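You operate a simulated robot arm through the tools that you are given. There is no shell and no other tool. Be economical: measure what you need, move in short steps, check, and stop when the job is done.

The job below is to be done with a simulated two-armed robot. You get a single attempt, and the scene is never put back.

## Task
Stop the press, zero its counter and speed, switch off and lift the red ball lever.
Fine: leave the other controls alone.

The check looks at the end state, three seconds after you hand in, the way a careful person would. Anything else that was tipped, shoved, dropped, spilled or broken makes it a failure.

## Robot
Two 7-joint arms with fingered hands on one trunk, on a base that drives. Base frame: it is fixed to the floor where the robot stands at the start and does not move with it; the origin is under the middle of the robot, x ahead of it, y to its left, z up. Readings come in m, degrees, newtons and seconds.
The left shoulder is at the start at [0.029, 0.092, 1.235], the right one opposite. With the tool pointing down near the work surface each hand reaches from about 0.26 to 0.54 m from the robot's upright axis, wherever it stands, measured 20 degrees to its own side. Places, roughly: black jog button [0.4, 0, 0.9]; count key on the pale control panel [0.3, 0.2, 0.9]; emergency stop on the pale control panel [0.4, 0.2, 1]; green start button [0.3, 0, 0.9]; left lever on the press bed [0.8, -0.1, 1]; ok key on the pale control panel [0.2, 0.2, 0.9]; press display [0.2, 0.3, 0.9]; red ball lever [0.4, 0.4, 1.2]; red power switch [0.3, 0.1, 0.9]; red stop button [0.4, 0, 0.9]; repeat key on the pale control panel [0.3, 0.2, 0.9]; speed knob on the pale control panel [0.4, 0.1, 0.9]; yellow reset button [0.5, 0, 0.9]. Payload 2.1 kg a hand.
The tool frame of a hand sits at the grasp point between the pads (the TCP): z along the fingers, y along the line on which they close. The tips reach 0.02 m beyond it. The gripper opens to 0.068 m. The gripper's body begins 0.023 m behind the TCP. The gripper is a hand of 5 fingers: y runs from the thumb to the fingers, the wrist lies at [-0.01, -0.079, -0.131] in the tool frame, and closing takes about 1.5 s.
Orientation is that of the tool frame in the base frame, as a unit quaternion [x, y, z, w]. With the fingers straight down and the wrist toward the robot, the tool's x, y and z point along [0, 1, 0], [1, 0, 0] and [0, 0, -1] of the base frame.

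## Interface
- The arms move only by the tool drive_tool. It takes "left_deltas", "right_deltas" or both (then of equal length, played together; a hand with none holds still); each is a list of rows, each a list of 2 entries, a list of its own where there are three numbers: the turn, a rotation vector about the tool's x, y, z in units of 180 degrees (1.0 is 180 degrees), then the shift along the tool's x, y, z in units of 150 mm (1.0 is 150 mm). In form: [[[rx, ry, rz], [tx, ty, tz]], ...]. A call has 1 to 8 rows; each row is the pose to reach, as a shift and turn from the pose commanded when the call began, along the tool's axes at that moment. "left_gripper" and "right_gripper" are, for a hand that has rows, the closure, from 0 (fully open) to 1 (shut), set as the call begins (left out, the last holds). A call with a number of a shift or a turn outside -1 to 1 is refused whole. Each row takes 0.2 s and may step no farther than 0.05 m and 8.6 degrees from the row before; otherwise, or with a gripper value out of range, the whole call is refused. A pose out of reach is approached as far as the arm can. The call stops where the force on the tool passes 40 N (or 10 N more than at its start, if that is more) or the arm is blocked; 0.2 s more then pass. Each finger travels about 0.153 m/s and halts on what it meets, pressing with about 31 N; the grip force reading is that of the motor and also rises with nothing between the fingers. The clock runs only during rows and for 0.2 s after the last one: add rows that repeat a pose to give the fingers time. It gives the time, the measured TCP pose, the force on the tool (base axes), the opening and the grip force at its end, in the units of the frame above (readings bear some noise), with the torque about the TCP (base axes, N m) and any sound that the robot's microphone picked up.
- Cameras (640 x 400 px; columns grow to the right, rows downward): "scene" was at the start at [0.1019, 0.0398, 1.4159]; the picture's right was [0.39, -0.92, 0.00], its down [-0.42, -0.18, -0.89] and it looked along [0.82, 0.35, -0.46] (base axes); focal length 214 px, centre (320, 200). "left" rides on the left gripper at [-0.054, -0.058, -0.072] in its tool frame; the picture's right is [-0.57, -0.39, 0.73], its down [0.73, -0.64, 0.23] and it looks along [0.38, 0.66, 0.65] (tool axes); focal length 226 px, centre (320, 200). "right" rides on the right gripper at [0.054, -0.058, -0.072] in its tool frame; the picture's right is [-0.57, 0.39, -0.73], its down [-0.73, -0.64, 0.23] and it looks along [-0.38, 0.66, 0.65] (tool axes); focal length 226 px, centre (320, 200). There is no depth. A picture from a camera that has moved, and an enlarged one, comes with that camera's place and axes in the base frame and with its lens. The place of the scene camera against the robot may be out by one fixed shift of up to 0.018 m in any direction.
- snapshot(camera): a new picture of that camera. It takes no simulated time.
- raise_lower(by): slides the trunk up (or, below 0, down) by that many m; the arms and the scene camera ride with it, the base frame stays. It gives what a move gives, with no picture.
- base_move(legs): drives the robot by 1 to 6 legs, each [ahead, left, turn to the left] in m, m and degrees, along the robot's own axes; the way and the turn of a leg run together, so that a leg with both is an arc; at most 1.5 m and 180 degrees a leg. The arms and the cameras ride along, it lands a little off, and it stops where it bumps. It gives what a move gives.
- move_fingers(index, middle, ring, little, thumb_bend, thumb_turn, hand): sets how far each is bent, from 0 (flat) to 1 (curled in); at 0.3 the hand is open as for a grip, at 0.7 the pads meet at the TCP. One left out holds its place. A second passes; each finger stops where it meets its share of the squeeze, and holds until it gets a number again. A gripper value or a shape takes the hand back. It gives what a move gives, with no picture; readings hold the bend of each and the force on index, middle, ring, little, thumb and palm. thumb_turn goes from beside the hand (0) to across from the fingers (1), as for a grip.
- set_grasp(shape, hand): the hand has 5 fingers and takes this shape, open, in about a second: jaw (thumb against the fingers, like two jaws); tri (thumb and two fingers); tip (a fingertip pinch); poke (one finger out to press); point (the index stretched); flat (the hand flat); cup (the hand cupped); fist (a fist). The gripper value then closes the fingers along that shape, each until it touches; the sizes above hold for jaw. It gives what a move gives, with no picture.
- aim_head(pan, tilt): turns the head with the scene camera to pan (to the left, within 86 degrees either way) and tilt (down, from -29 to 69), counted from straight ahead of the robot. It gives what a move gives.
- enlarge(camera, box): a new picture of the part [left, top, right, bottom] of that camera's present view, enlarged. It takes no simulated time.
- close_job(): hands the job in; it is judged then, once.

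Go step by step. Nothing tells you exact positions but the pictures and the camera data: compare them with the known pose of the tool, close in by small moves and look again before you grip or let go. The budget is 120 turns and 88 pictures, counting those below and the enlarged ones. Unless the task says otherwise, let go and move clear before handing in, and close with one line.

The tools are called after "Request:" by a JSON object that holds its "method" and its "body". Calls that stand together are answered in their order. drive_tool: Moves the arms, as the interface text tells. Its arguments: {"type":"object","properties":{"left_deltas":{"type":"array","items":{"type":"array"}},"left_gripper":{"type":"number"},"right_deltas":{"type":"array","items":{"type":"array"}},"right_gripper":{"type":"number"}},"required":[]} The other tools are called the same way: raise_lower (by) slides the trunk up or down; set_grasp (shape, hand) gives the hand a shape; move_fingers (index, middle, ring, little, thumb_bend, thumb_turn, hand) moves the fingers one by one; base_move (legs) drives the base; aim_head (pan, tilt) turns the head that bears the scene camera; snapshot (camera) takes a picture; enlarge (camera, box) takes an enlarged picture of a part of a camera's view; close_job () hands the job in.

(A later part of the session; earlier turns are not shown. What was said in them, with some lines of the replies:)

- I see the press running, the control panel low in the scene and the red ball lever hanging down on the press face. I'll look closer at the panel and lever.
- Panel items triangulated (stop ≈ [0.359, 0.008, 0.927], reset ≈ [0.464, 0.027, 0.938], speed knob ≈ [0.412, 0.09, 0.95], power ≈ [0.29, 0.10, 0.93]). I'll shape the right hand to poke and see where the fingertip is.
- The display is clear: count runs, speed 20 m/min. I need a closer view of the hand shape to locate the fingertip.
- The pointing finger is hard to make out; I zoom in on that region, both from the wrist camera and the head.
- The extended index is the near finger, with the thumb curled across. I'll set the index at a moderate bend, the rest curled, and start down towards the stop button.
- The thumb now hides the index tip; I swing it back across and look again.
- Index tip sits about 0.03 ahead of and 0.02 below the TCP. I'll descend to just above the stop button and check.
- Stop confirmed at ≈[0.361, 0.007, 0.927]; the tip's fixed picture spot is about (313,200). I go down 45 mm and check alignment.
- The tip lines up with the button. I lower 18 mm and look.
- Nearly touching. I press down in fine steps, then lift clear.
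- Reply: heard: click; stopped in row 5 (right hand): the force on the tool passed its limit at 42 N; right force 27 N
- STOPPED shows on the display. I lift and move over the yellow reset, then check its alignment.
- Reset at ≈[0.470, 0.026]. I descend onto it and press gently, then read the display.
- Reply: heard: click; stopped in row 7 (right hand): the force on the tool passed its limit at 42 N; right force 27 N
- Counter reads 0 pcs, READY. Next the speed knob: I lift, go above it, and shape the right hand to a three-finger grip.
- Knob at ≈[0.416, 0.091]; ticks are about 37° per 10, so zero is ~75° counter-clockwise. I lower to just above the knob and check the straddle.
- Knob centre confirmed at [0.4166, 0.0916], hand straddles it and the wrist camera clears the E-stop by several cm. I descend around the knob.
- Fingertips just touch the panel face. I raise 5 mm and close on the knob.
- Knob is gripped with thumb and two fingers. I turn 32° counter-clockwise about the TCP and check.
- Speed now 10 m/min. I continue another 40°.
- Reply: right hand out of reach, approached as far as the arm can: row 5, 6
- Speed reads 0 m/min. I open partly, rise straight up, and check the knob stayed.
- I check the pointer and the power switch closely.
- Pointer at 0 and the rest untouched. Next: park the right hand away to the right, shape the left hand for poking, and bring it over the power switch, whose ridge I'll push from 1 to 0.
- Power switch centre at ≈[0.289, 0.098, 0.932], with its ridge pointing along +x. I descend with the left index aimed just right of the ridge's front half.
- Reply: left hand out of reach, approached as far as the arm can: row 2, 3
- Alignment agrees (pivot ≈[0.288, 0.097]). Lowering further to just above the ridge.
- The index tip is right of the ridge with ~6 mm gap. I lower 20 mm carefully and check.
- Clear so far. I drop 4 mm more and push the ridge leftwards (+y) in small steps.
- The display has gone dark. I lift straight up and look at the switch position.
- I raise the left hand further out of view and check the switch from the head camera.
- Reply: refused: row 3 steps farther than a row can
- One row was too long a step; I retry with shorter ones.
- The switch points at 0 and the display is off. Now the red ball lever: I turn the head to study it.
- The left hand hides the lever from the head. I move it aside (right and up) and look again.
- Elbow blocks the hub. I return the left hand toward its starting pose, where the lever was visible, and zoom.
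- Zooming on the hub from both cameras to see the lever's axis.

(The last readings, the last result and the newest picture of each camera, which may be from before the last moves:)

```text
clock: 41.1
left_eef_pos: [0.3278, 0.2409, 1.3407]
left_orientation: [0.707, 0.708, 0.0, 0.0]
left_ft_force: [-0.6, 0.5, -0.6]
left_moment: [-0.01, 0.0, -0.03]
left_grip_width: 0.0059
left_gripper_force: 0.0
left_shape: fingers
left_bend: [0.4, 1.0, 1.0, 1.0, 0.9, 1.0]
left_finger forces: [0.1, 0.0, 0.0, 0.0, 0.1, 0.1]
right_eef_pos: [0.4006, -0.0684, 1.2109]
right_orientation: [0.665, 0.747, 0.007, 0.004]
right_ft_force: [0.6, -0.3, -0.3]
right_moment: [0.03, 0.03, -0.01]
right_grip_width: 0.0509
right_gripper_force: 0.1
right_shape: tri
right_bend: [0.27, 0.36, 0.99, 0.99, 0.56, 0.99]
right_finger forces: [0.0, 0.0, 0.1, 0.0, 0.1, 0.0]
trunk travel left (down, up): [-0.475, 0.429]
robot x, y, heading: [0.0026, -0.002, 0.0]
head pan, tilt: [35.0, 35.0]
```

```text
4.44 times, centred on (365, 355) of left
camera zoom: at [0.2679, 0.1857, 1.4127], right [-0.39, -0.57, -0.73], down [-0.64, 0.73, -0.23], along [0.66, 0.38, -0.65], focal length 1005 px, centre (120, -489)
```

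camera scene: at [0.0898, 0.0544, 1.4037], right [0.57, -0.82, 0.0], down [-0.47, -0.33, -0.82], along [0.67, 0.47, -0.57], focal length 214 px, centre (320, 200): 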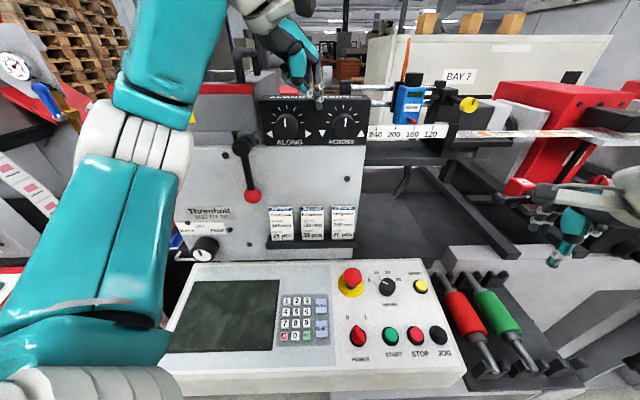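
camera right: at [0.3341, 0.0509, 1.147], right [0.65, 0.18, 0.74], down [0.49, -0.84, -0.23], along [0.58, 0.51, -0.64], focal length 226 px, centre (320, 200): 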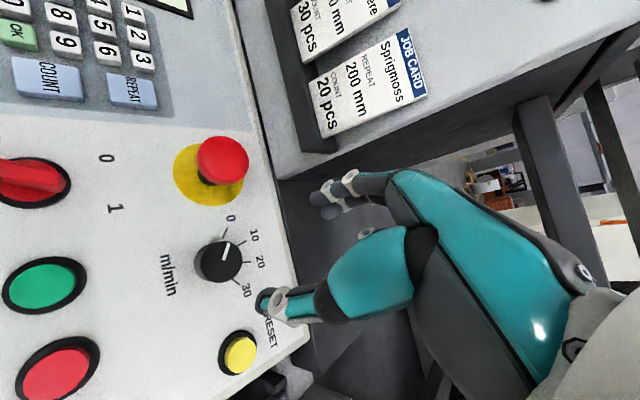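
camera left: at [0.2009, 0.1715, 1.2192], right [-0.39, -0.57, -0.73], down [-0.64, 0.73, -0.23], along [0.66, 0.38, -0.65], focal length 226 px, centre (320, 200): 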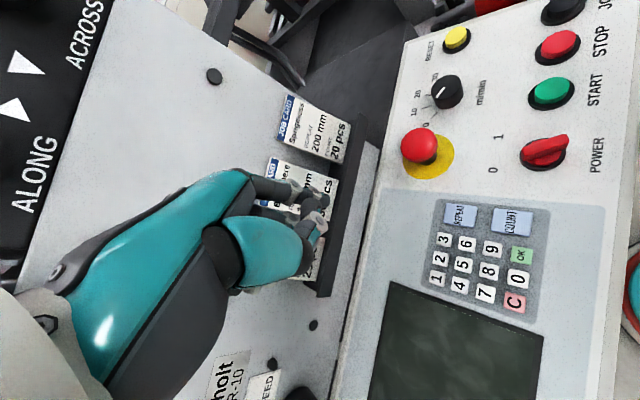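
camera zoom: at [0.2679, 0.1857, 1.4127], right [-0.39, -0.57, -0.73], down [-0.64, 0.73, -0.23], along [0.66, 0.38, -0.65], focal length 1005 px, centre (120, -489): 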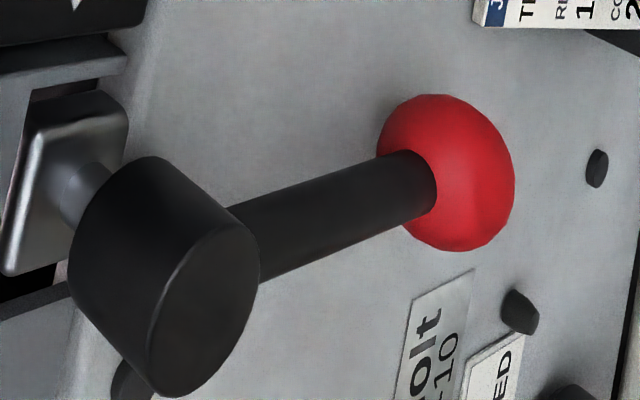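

The lever turns about an axis normal to the press face (hub ≈[0.30,0.36,1.25], ball ≈[0.30,0.36,1.145]). I'll use the left index pointing horizontally into the press to swing it up; first I back the base off a little for room.

Request:
{"method": "base_move", "body": {"legs": [[-0.1, -0.04, 0]]}}

Request:
{"method": "drive_tool", "body": {"left_deltas": [[[-0.046, 0, 0], [0, 0, 0]], [[-0.092, 0, 0], [0, 0, 0]], [[-0.138, 0, 0], [0, 0, 0]], [[-0.184, 0, 0], [0, 0, 0]], [[-0.23, 0, 0], [0, 0, 0]], [[-0.276, 0, 0], [0, 0, 0]], [[-0.322, 0, 0], [0, 0, 0]], [[-0.368, 0, 0], [0, 0, 0]]]}}

Request:
{"method": "snapshot", "body": {"camera": "scene"}}

```text
clock: 42.3
left_eef_pos: [0.2276, 0.2001, 1.3403]
left_orientation: [0.707, 0.708, -0.001, 0.0]
left_ft_force: [0.5, 0.6, 0.2]
left_moment: [0.0, 0.01, 0.01]
left_grip_width: 0.0061
left_gripper_force: 0.0
left_shape: fingers
left_bend: [0.4, 1.0, 1.0, 1.0, 0.9, 1.0]
left_finger forces: [0.1, 0.1, 0.0, 0.0, 0.0, 0.0]
right_eef_pos: [0.3015, -0.1077, 1.2114]
right_orientation: [0.665, 0.747, 0.007, 0.003]
right_ft_force: [-0.4, 0.1, 0.2]
right_moment: [-0.03, 0.0, 0.01]
right_grip_width: 0.0507
right_gripper_force: 0.1
right_shape: tri
right_bend: [0.27, 0.36, 0.99, 0.99, 0.56, 0.99]
right_finger forces: [0.0, 0.0, 0.0, 0.0, 0.0, 0.0]
trunk travel left (down, up): [-0.475, 0.429]
robot x, y, heading: [-0.0958, -0.0399, 0.1]
head pan, tilt: [35.0, 35.0]
```

```text
clock: 44.1
left_eef_pos: [0.2278, 0.199, 1.3402]
left_orientation: [0.593, 0.591, 0.386, 0.387]
left_ft_force: [0.4, 0.0, 0.0]
left_moment: [0.04, -0.01, -0.02]
left_grip_width: 0.0062
left_gripper_force: 0.0
left_shape: fingers
left_bend: [0.4, 1.0, 1.0, 1.0, 0.9, 1.0]
left_finger forces: [0.0, 0.1, 0.1, 0.0, 0.1, 0.0]
right_eef_pos: [0.3, -0.1079, 1.2114]
right_orientation: [0.666, 0.746, 0.007, 0.002]
right_ft_force: [-1.0, 0.7, -0.7]
right_moment: [0.0, -0.01, 0.02]
right_grip_width: 0.0509
right_gripper_force: 0.0
right_shape: tri
right_bend: [0.27, 0.36, 0.99, 0.99, 0.56, 0.99]
right_finger forces: [0.1, 0.1, 0.0, 0.0, 0.0, 0.0]
trunk travel left (down, up): [-0.475, 0.429]
robot x, y, heading: [-0.0968, -0.0385, -0.2]
head pan, tilt: [35.0, 35.0]
```

```text
29 pictures are left
camera scene: at [-0.01, 0.0144, 1.4037], right [0.57, -0.82, 0.0], down [-0.47, -0.33, -0.82], along [0.67, 0.47, -0.57], focal length 214 px, centre (320, 200)
```

scene: 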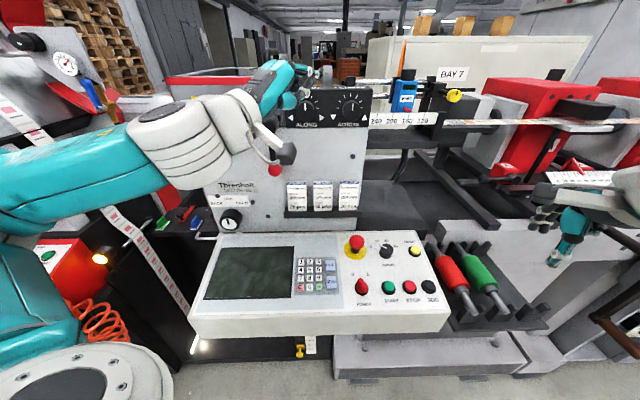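

Continuing: finishing the pitch to horizontal and yawing ~38° left to face the press.

Request:
{"method": "drive_tool", "body": {"left_deltas": [[[-0.022, 0.035, -0.007], [0, 0, 0]], [[-0.043, 0.07, -0.014], [0, 0, 0]], [[-0.065, 0.105, -0.021], [0, 0, 0]], [[-0.087, 0.14, -0.028], [0, 0, 0]], [[-0.108, 0.175, -0.036], [0, 0, 0]], [[-0.13, 0.21, -0.043], [0, 0, 0]], [[-0.13, 0.21, -0.043], [0, 0, 0]]]}}

Request:
{"method": "snapshot", "body": {"camera": "left"}}

Request:
{"method": "snapshot", "body": {"camera": "scene"}}

```text
clock: 45.7
left_eef_pos: [0.2277, 0.1999, 1.3396]
left_orientation: [0.307, 0.633, 0.639, 0.31]
left_ft_force: [-1.4, -0.2, 0.1]
left_moment: [-0.05, 0.02, 0.02]
left_grip_width: 0.0061
left_gripper_force: 0.0
left_shape: fingers
left_bend: [0.4, 1.0, 1.0, 1.0, 0.9, 1.0]
left_finger forces: [0.0, 0.0, 0.1, 0.0, 0.0, 0.1]
left hand out of reach, approached as far as the arm can: row 3
right_eef_pos: [0.3005, -0.1081, 1.2094]
right_orientation: [0.665, 0.747, 0.008, 0.003]
right_ft_force: [0.9, 0.3, 0.0]
right_moment: [0.0, -0.03, 0.03]
right_grip_width: 0.051
right_gripper_force: 0.0
right_shape: tri
right_bend: [0.27, 0.36, 0.99, 0.99, 0.56, 0.99]
right_finger forces: [0.0, 0.1, 0.0, 0.0, 0.0, 0.0]
trunk travel left (down, up): [-0.475, 0.429]
robot x, y, heading: [-0.1016, -0.0398, -0.1]
head pan, tilt: [35.0, 35.0]
```

```text
28 pictures are left
camera left: at [0.2044, 0.1133, 1.2817], right [0.92, 0.01, -0.38], down [-0.27, 0.72, -0.64], along [0.27, 0.69, 0.67], focal length 226 px, centre (320, 200)
```

left: 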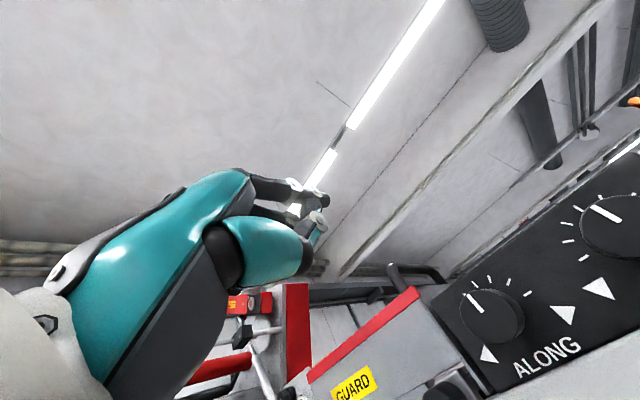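

```text
27 pictures are left
camera scene: at [-0.0099, 0.0143, 1.4037], right [0.57, -0.82, 0.0], down [-0.47, -0.33, -0.82], along [0.67, 0.47, -0.57], focal length 214 px, centre (320, 200)
```

scene: 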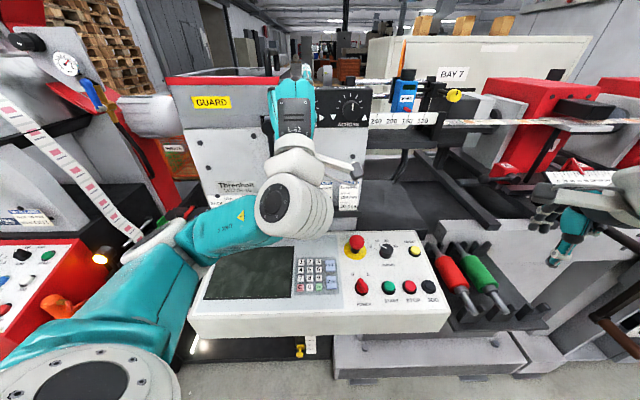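

Refined with the head camera's bias: hub front ≈[0.288,0.344,1.256], ball ≈[0.295,0.345,1.166]; the ALONG dial blocks the right side, so I take the lever to swing up via the left. I lower the hand in front, right of the lever.

Request:
{"method": "drive_tool", "body": {"left_deltas": [[[0, 0, 0], [0.05, -0.25, 0.05]], [[0, 0, 0], [0.1, -0.5, 0.1]], [[0, 0, 0], [0.15, -0.75, 0.15]], [[0, 0, 0], [0.2, -1.0, 0.25]], [[0, 0, 0], [0.2, -1.0, 0.4]], [[0, 0, 0], [0.2, -1.0, 0.4]]]}}

Request:
{"method": "snapshot", "body": {"camera": "left"}}

Request:
{"method": "enlarge", "body": {"camera": "scene", "box": [180, 60, 400, 240]}}

```text
clock: 47.1
left_eef_pos: [0.2572, 0.261, 1.1878]
left_orientation: [0.306, 0.633, 0.64, 0.309]
left_ft_force: [1.1, 0.2, 0.0]
left_moment: [0.0, 0.01, 0.01]
left_grip_width: 0.006
left_gripper_force: 0.1
left_shape: fingers
left_bend: [0.4, 1.0, 1.0, 1.0, 0.9, 1.0]
left_finger forces: [0.0, 0.0, 0.0, 0.1, 0.0, 0.0]
right_eef_pos: [0.3001, -0.1093, 1.2095]
right_orientation: [0.665, 0.746, 0.006, 0.002]
right_ft_force: [0.7, 0.0, -0.4]
right_moment: [-0.04, 0.01, -0.01]
right_grip_width: 0.0507
right_gripper_force: 0.1
right_shape: tri
right_bend: [0.27, 0.36, 0.99, 0.99, 0.56, 0.99]
right_finger forces: [0.0, 0.1, 0.0, 0.1, 0.0, 0.0]
trunk travel left (down, up): [-0.475, 0.429]
robot x, y, heading: [-0.1019, -0.0389, -0.1]
head pan, tilt: [35.0, 35.0]
```

```text
26 pictures are left
camera left: at [0.2332, 0.1748, 1.1316], right [0.92, 0.01, -0.38], down [-0.27, 0.72, -0.64], along [0.27, 0.69, 0.67], focal length 226 px, centre (320, 200)
```

left: 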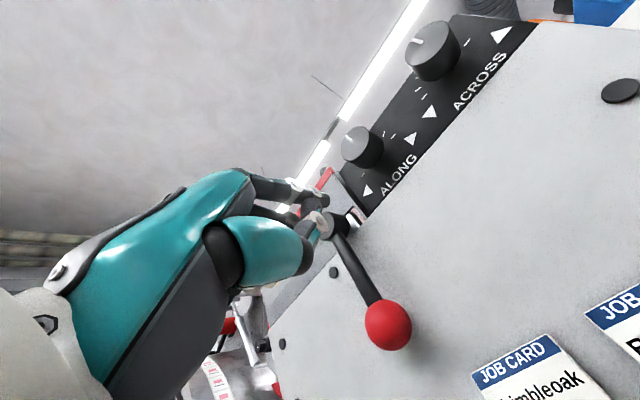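

```text
2.22 times, centred on (290, 150) of scene
camera zoom: at [-0.0099, 0.0144, 1.4037], right [0.57, -0.82, 0.0], down [-0.47, -0.33, -0.82], along [0.67, 0.47, -0.57], focal length 477 px, centre (387, 311)
```

zoom: 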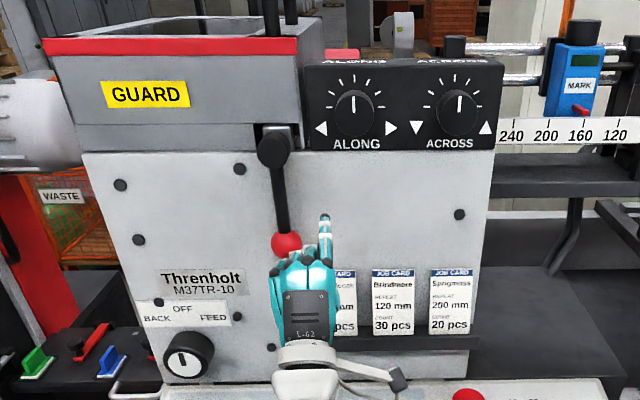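

Very clear view: index is right of the lever, the ball position agrees with this camera too. I advance the finger beside the lever arm.

Request:
{"method": "drive_tool", "body": {"left_deltas": [[[0, 0, 0], [0.0, -0.06, 0.1]], [[0, 0, 0], [0.03, -0.1, 0.25]], [[0, 0, 0], [0.05, -0.1, 0.4]], [[0, 0, 0], [0.05, -0.1, 0.4]]]}}

Request:
{"method": "enlarge", "body": {"camera": "left", "box": [250, 130, 450, 310]}}

Request:
{"method": "enlarge", "body": {"camera": "scene", "box": [210, 90, 350, 210]}}

```text
clock: 48.1
left_eef_pos: [0.2998, 0.3038, 1.1756]
left_orientation: [0.308, 0.633, 0.639, 0.311]
left_ft_force: [0.0, 0.6, 0.2]
left_moment: [-0.02, -0.04, 0.0]
left_grip_width: 0.0061
left_gripper_force: 0.1
left_shape: fingers
left_bend: [0.4, 1.0, 1.0, 1.0, 0.9, 1.0]
left_finger forces: [0.0, 0.0, 0.0, 0.0, 0.0, 0.1]
right_eef_pos: [0.2991, -0.1076, 1.2106]
right_orientation: [0.666, 0.746, 0.007, 0.003]
right_ft_force: [0.0, -0.7, 0.1]
right_moment: [-0.03, -0.01, -0.02]
right_grip_width: 0.0508
right_gripper_force: 0.0
right_shape: tri
right_bend: [0.27, 0.36, 0.99, 0.99, 0.56, 0.99]
right_finger forces: [0.0, 0.0, 0.0, 0.1, 0.0, 0.0]
trunk travel left (down, up): [-0.475, 0.429]
robot x, y, heading: [-0.0991, -0.0409, 0.1]
head pan, tilt: [35.0, 35.0]
```

```text
2.22 times, centred on (350, 220) of left
camera zoom: at [0.2759, 0.2177, 1.1171], right [0.92, 0.01, -0.38], down [-0.27, 0.72, -0.64], along [0.27, 0.69, 0.67], focal length 502 px, centre (253, 156)
```

zoom: 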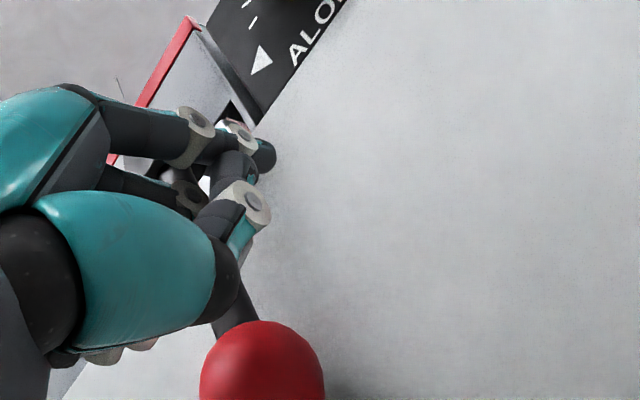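

```text
3.33 times, centred on (280, 150) of scene
camera zoom: at [-0.0099, 0.0143, 1.4037], right [0.57, -0.82, 0.0], down [-0.47, -0.33, -0.82], along [0.67, 0.47, -0.57], focal length 715 px, centre (453, 367)
```

zoom: 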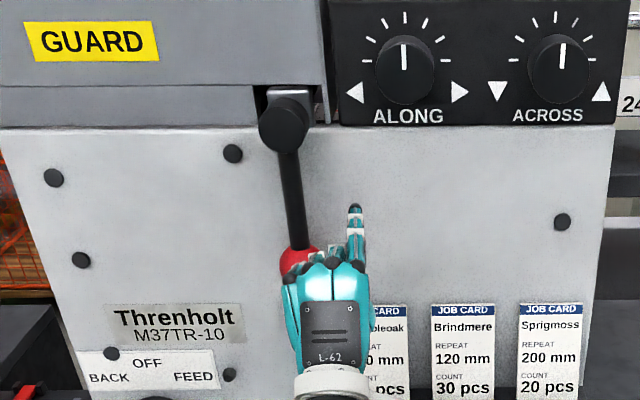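

Finger is ~3 cm right of the lever arm. I advance 15 mm deeper, then shift left to touch the arm.

Request:
{"method": "drive_tool", "body": {"left_deltas": [[[0, 0, 0], [0.0, 0.0, 0.05]], [[0, 0, 0], [0.0, 0.0, 0.1]], [[0, 0, 0], [0.07, 0, 0.1]], [[0, 0, 0], [0.14, 0, 0.1]], [[0, 0, 0], [0.2, 0, 0.1]], [[0, 0, 0], [0.25, 0, 0.1]]]}}

Request:
{"method": "enlarge", "body": {"camera": "scene", "box": [210, 90, 350, 210]}}

Request:
{"method": "enlarge", "body": {"camera": "left", "box": [250, 130, 450, 310]}}

```text
clock: 49.5
left_eef_pos: [0.289, 0.3424, 1.1773]
left_orientation: [0.308, 0.633, 0.639, 0.31]
left_ft_force: [4.1, -6.8, -0.3]
left_moment: [0.19, 0.13, -0.09]
left_grip_width: 0.0059
left_gripper_force: 3.7
left_shape: fingers
left_bend: [0.39, 1.0, 1.0, 1.0, 0.9, 1.0]
left_finger forces: [6.8, 0.0, 0.0, 0.1, 0.8, 0.1]
right_eef_pos: [0.3018, -0.1092, 1.2098]
right_orientation: [0.665, 0.747, 0.007, 0.002]
right_ft_force: [-1.2, 0.3, -0.5]
right_moment: [0.01, -0.01, 0.04]
right_grip_width: 0.0508
right_gripper_force: 0.0
right_shape: tri
right_bend: [0.27, 0.36, 0.99, 0.99, 0.56, 0.99]
right_finger forces: [0.0, 0.0, 0.0, 0.0, 0.0, 0.0]
trunk travel left (down, up): [-0.475, 0.429]
robot x, y, heading: [-0.1, -0.0383, 0.1]
head pan, tilt: [35.0, 35.0]
```

```text
3.33 times, centred on (280, 150) of scene
camera zoom: at [-0.009, 0.013, 1.4036], right [0.57, -0.82, 0.0], down [-0.47, -0.33, -0.82], along [0.67, 0.47, -0.57], focal length 715 px, centre (453, 367)
```

zoom: 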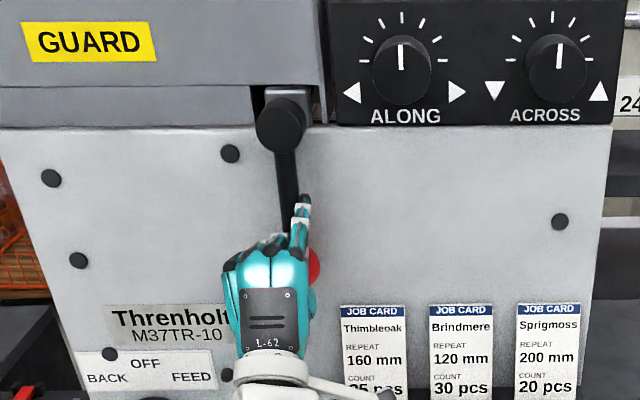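

```text
2.22 times, centred on (350, 220) of left
camera zoom: at [0.2655, 0.2556, 1.1185], right [0.92, 0.01, -0.38], down [-0.27, 0.72, -0.64], along [0.27, 0.69, 0.67], focal length 502 px, centre (253, 156)
```

zoom: 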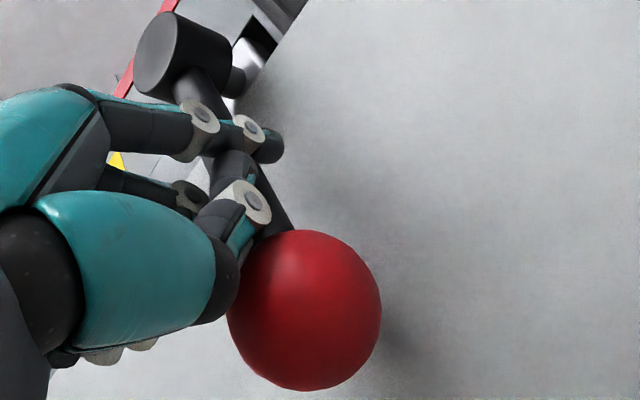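

The finger is against the arm with 8 N and the lever hardly moved. I push slightly more to feel whether it yields this way.

Request:
{"method": "drive_tool", "body": {"left_deltas": [[[0, 0, 0], [0.03, 0, 0]], [[0, 0, 0], [0.06, 0, 0]], [[0, 0, 0], [0.09, 0.0, 0]], [[0, 0, 0], [0.09, 0.0, 0]]]}}

Request:
{"method": "enlarge", "body": {"camera": "scene", "box": [210, 90, 350, 210]}}

```text
clock: 50.5
left_eef_pos: [0.2794, 0.3542, 1.1762]
left_orientation: [0.306, 0.633, 0.64, 0.309]
left_ft_force: [3.8, -4.0, 0.0]
left_moment: [0.12, 0.11, -0.05]
left_grip_width: 0.0059
left_gripper_force: 2.2
left_shape: fingers
left_bend: [0.4, 1.0, 1.0, 1.0, 0.9, 1.0]
left_finger forces: [4.7, 0.0, 0.0, 0.2, 0.0, 0.1]
right_eef_pos: [0.3009, -0.1082, 1.2107]
right_orientation: [0.665, 0.747, 0.008, 0.002]
right_ft_force: [0.0, -0.6, 0.1]
right_moment: [-0.01, 0.01, 0.01]
right_grip_width: 0.0509
right_gripper_force: 0.0
right_shape: tri
right_bend: [0.27, 0.36, 0.99, 0.99, 0.56, 0.99]
right_finger forces: [0.0, 0.1, 0.1, 0.0, 0.0, 0.1]
trunk travel left (down, up): [-0.475, 0.429]
robot x, y, heading: [-0.1029, -0.0369, 0.1]
head pan, tilt: [35.0, 35.0]
```

```text
3.33 times, centred on (280, 150) of scene
camera zoom: at [-0.0093, 0.0137, 1.4037], right [0.57, -0.82, 0.0], down [-0.47, -0.33, -0.82], along [0.67, 0.47, -0.57], focal length 715 px, centre (453, 367)
```

zoom: 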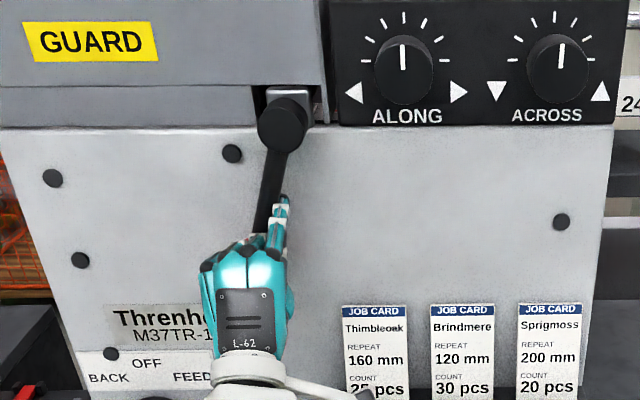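

The lever yields to the left with light force (~5 N). I continue along its arc to ~60°, pulling back slightly to keep knuckles off the ball.

Request:
{"method": "drive_tool", "body": {"left_deltas": [[[0, 0, 0], [0.03, 0.0, -0.02]], [[0, 0, 0], [0.07, 0.015, -0.03]], [[0, 0, 0], [0.13, 0.038, -0.03]], [[0, 0, 0], [0.18, 0.07, -0.03]], [[0, 0, 0], [0.229, 0.112, -0.03]], [[0, 0, 0], [0.229, 0.112, -0.03]]]}}

Request:
{"method": "enlarge", "body": {"camera": "scene", "box": [190, 80, 350, 210]}}

```text
clock: 51.9
left_eef_pos: [0.2545, 0.3787, 1.1916]
left_orientation: [0.307, 0.633, 0.64, 0.31]
left_ft_force: [0.5, -0.1, 0.2]
left_moment: [0.0, 0.01, -0.02]
left_grip_width: 0.0058
left_gripper_force: 0.0
left_shape: fingers
left_bend: [0.4, 1.0, 1.0, 1.0, 0.9, 1.0]
left_finger forces: [0.0, 0.0, 0.0, 0.0, 0.0, 0.0]
right_eef_pos: [0.3005, -0.1076, 1.2107]
right_orientation: [0.664, 0.748, 0.007, 0.002]
right_ft_force: [-0.1, 0.7, 0.5]
right_moment: [0.02, 0.01, 0.01]
right_grip_width: 0.0509
right_gripper_force: 0.1
right_shape: tri
right_bend: [0.27, 0.36, 0.99, 0.99, 0.56, 0.99]
right_finger forces: [0.0, 0.1, 0.0, 0.0, 0.1, 0.0]
trunk travel left (down, up): [-0.475, 0.429]
robot x, y, heading: [-0.1024, -0.0386, -0.0]
head pan, tilt: [35.0, 35.0]
```

```text
3.08 times, centred on (270, 145) of scene
camera zoom: at [-0.01, 0.0144, 1.4037], right [0.57, -0.82, 0.0], down [-0.47, -0.33, -0.82], along [0.67, 0.47, -0.57], focal length 660 px, centre (474, 369)
```

zoom: 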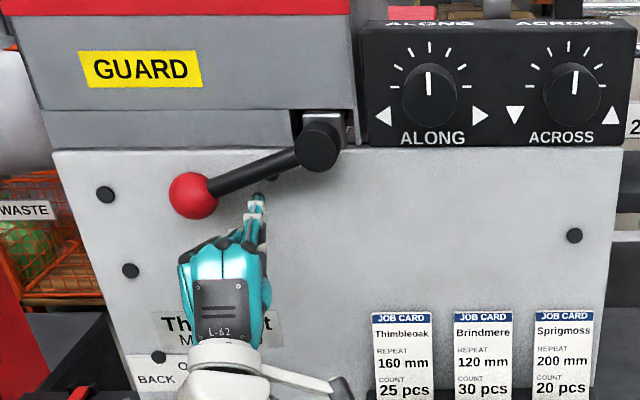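

The lever has jumped ahead to about 70° and stays. I continue upward under the arm to see whether there's more travel.

Request:
{"method": "drive_tool", "body": {"left_deltas": [[[0, 0, 0], [0.04, 0.06, 0]], [[0, 0, 0], [0.06, 0.12, 0]], [[0, 0, 0], [0.06, 0.17, 0]], [[0, 0, 0], [0.06, 0.21, 0]], [[0, 0, 0], [0.06, 0.24, 0]]]}}

Request:
{"method": "enlarge", "body": {"camera": "scene", "box": [190, 80, 350, 210]}}

```text
clock: 53.1
left_eef_pos: [0.2514, 0.3833, 1.2194]
left_orientation: [0.313, 0.637, 0.633, 0.308]
left_ft_force: [-0.6, -6.9, -27.7]
left_moment: [-0.09, 0.37, -0.15]
left_grip_width: 0.0001
left_gripper_force: 22.5
left_shape: fingers
left_bend: [0.67, 1.0, 1.0, 1.0, 0.86, 1.0]
left_finger forces: [45.6, 0.0, 0.0, 0.0, 0.0, 0.0]
right_eef_pos: [0.3026, -0.1064, 1.2104]
right_orientation: [0.665, 0.746, 0.007, 0.002]
right_ft_force: [1.2, 0.5, 0.6]
right_moment: [0.03, 0.03, 0.01]
right_grip_width: 0.051
right_gripper_force: 0.2
right_shape: tri
right_bend: [0.27, 0.36, 0.99, 0.99, 0.56, 0.99]
right_finger forces: [0.0, 0.0, 0.0, 0.0, 0.0, 0.0]
trunk travel left (down, up): [-0.475, 0.429]
robot x, y, heading: [-0.0987, -0.0396, 0.0]
head pan, tilt: [35.0, 35.0]
stopped in row 5 (left hand): the force on the tool passed its limit at 42 N (the readings are from after the stop); the commanded pose is now the measured one
```

```text
3.08 times, centred on (270, 145) of scene
camera zoom: at [-0.008, 0.0148, 1.4034], right [0.57, -0.82, 0.0], down [-0.47, -0.33, -0.82], along [0.67, 0.47, -0.57], focal length 660 px, centre (474, 369)
```

zoom: 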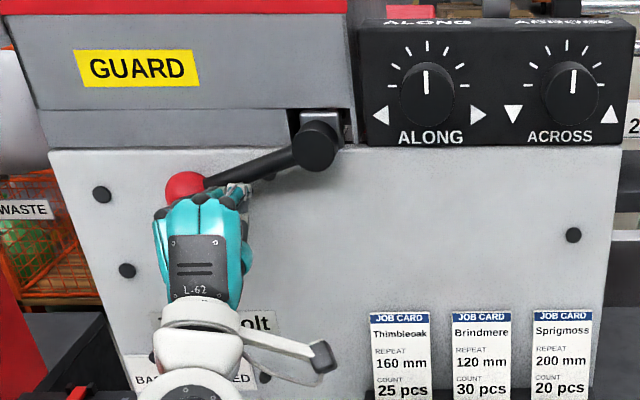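

The lever hit its hard end stop, so it is fully lifted. I lower, back the hand away, and check it stays.

Request:
{"method": "drive_tool", "body": {"left_deltas": [[[0, 0, 0], [0, -0.1, 0]], [[0, 0, 0], [0.0, -0.22, 0]], [[0, 0, 0], [0.0, -0.27, -0.2]], [[0, 0, 0], [0.0, -0.27, -0.45]], [[0, 0, 0], [0.0, -0.27, -0.7]], [[0, 0, 0], [-0.2, -0.2, -0.8]], [[0, 0, 0], [-0.2, -0.2, -0.8]]]}}

Request:
{"method": "snapshot", "body": {"camera": "scene"}}

Request:
{"method": "enlarge", "body": {"camera": "scene", "box": [190, 80, 350, 210]}}

```text
clock: 54.7
left_eef_pos: [0.1746, 0.2887, 1.196]
left_orientation: [0.31, 0.634, 0.637, 0.309]
left_ft_force: [-0.4, -0.2, 0.7]
left_moment: [0.02, 0.0, 0.01]
left_grip_width: 0.0056
left_gripper_force: 0.0
left_shape: fingers
left_bend: [0.4, 1.0, 1.0, 1.0, 0.9, 1.0]
left_finger forces: [0.0, 0.1, 0.0, 0.0, 0.0, 0.0]
right_eef_pos: [0.3003, -0.1085, 1.2095]
right_orientation: [0.665, 0.747, 0.007, 0.003]
right_ft_force: [0.2, -0.1, 0.1]
right_moment: [-0.04, 0.02, -0.01]
right_grip_width: 0.0506
right_gripper_force: 0.0
right_shape: tri
right_bend: [0.27, 0.36, 0.99, 0.99, 0.56, 0.99]
right_finger forces: [0.0, 0.0, 0.0, 0.0, 0.1, 0.1]
trunk travel left (down, up): [-0.475, 0.429]
robot x, y, heading: [-0.0977, -0.0393, -0.0]
head pan, tilt: [35.0, 35.0]
```

```text
17 pictures are left
camera scene: at [-0.0098, 0.0141, 1.4037], right [0.57, -0.82, 0.0], down [-0.47, -0.33, -0.82], along [0.67, 0.47, -0.57], focal length 214 px, centre (320, 200)
```

scene: 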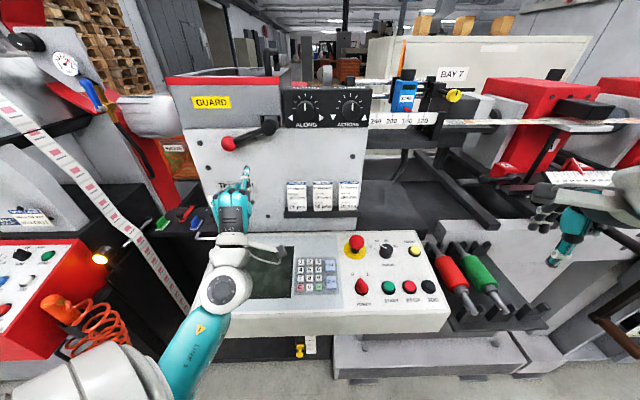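

```text
3.08 times, centred on (270, 145) of scene
camera zoom: at [-0.0098, 0.0141, 1.4037], right [0.57, -0.82, 0.0], down [-0.47, -0.33, -0.82], along [0.67, 0.47, -0.57], focal length 660 px, centre (474, 369)
```

zoom: 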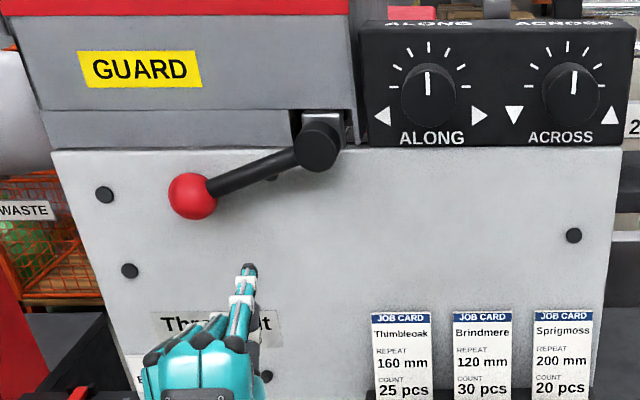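

The lever stays lifted. One last look over the panel.

Request:
{"method": "enlarge", "body": {"camera": "scene", "box": [280, 220, 460, 320]}}

```text
3.56 times, centred on (370, 270) of scene
camera zoom: at [-0.0098, 0.0141, 1.4037], right [0.57, -0.82, 0.0], down [-0.47, -0.33, -0.82], along [0.67, 0.47, -0.57], focal length 763 px, centre (142, -49)
```

zoom: 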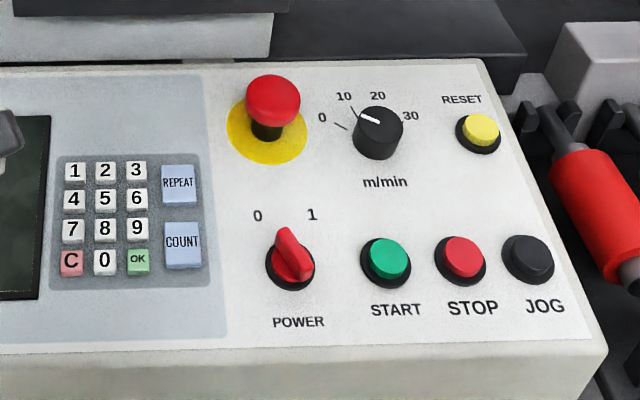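

Speed points at 0, power points at 0, the display is dark, the E-stop and other controls look untouched, and both hands are clear. I'm handing in.

Request:
{"method": "close_job", "body": {}}

```text
The job is handed in.
```

The press is stopped, its counter and speed are at zero, the power is off, and the red ball lever is lifted to its end stop and stays there.
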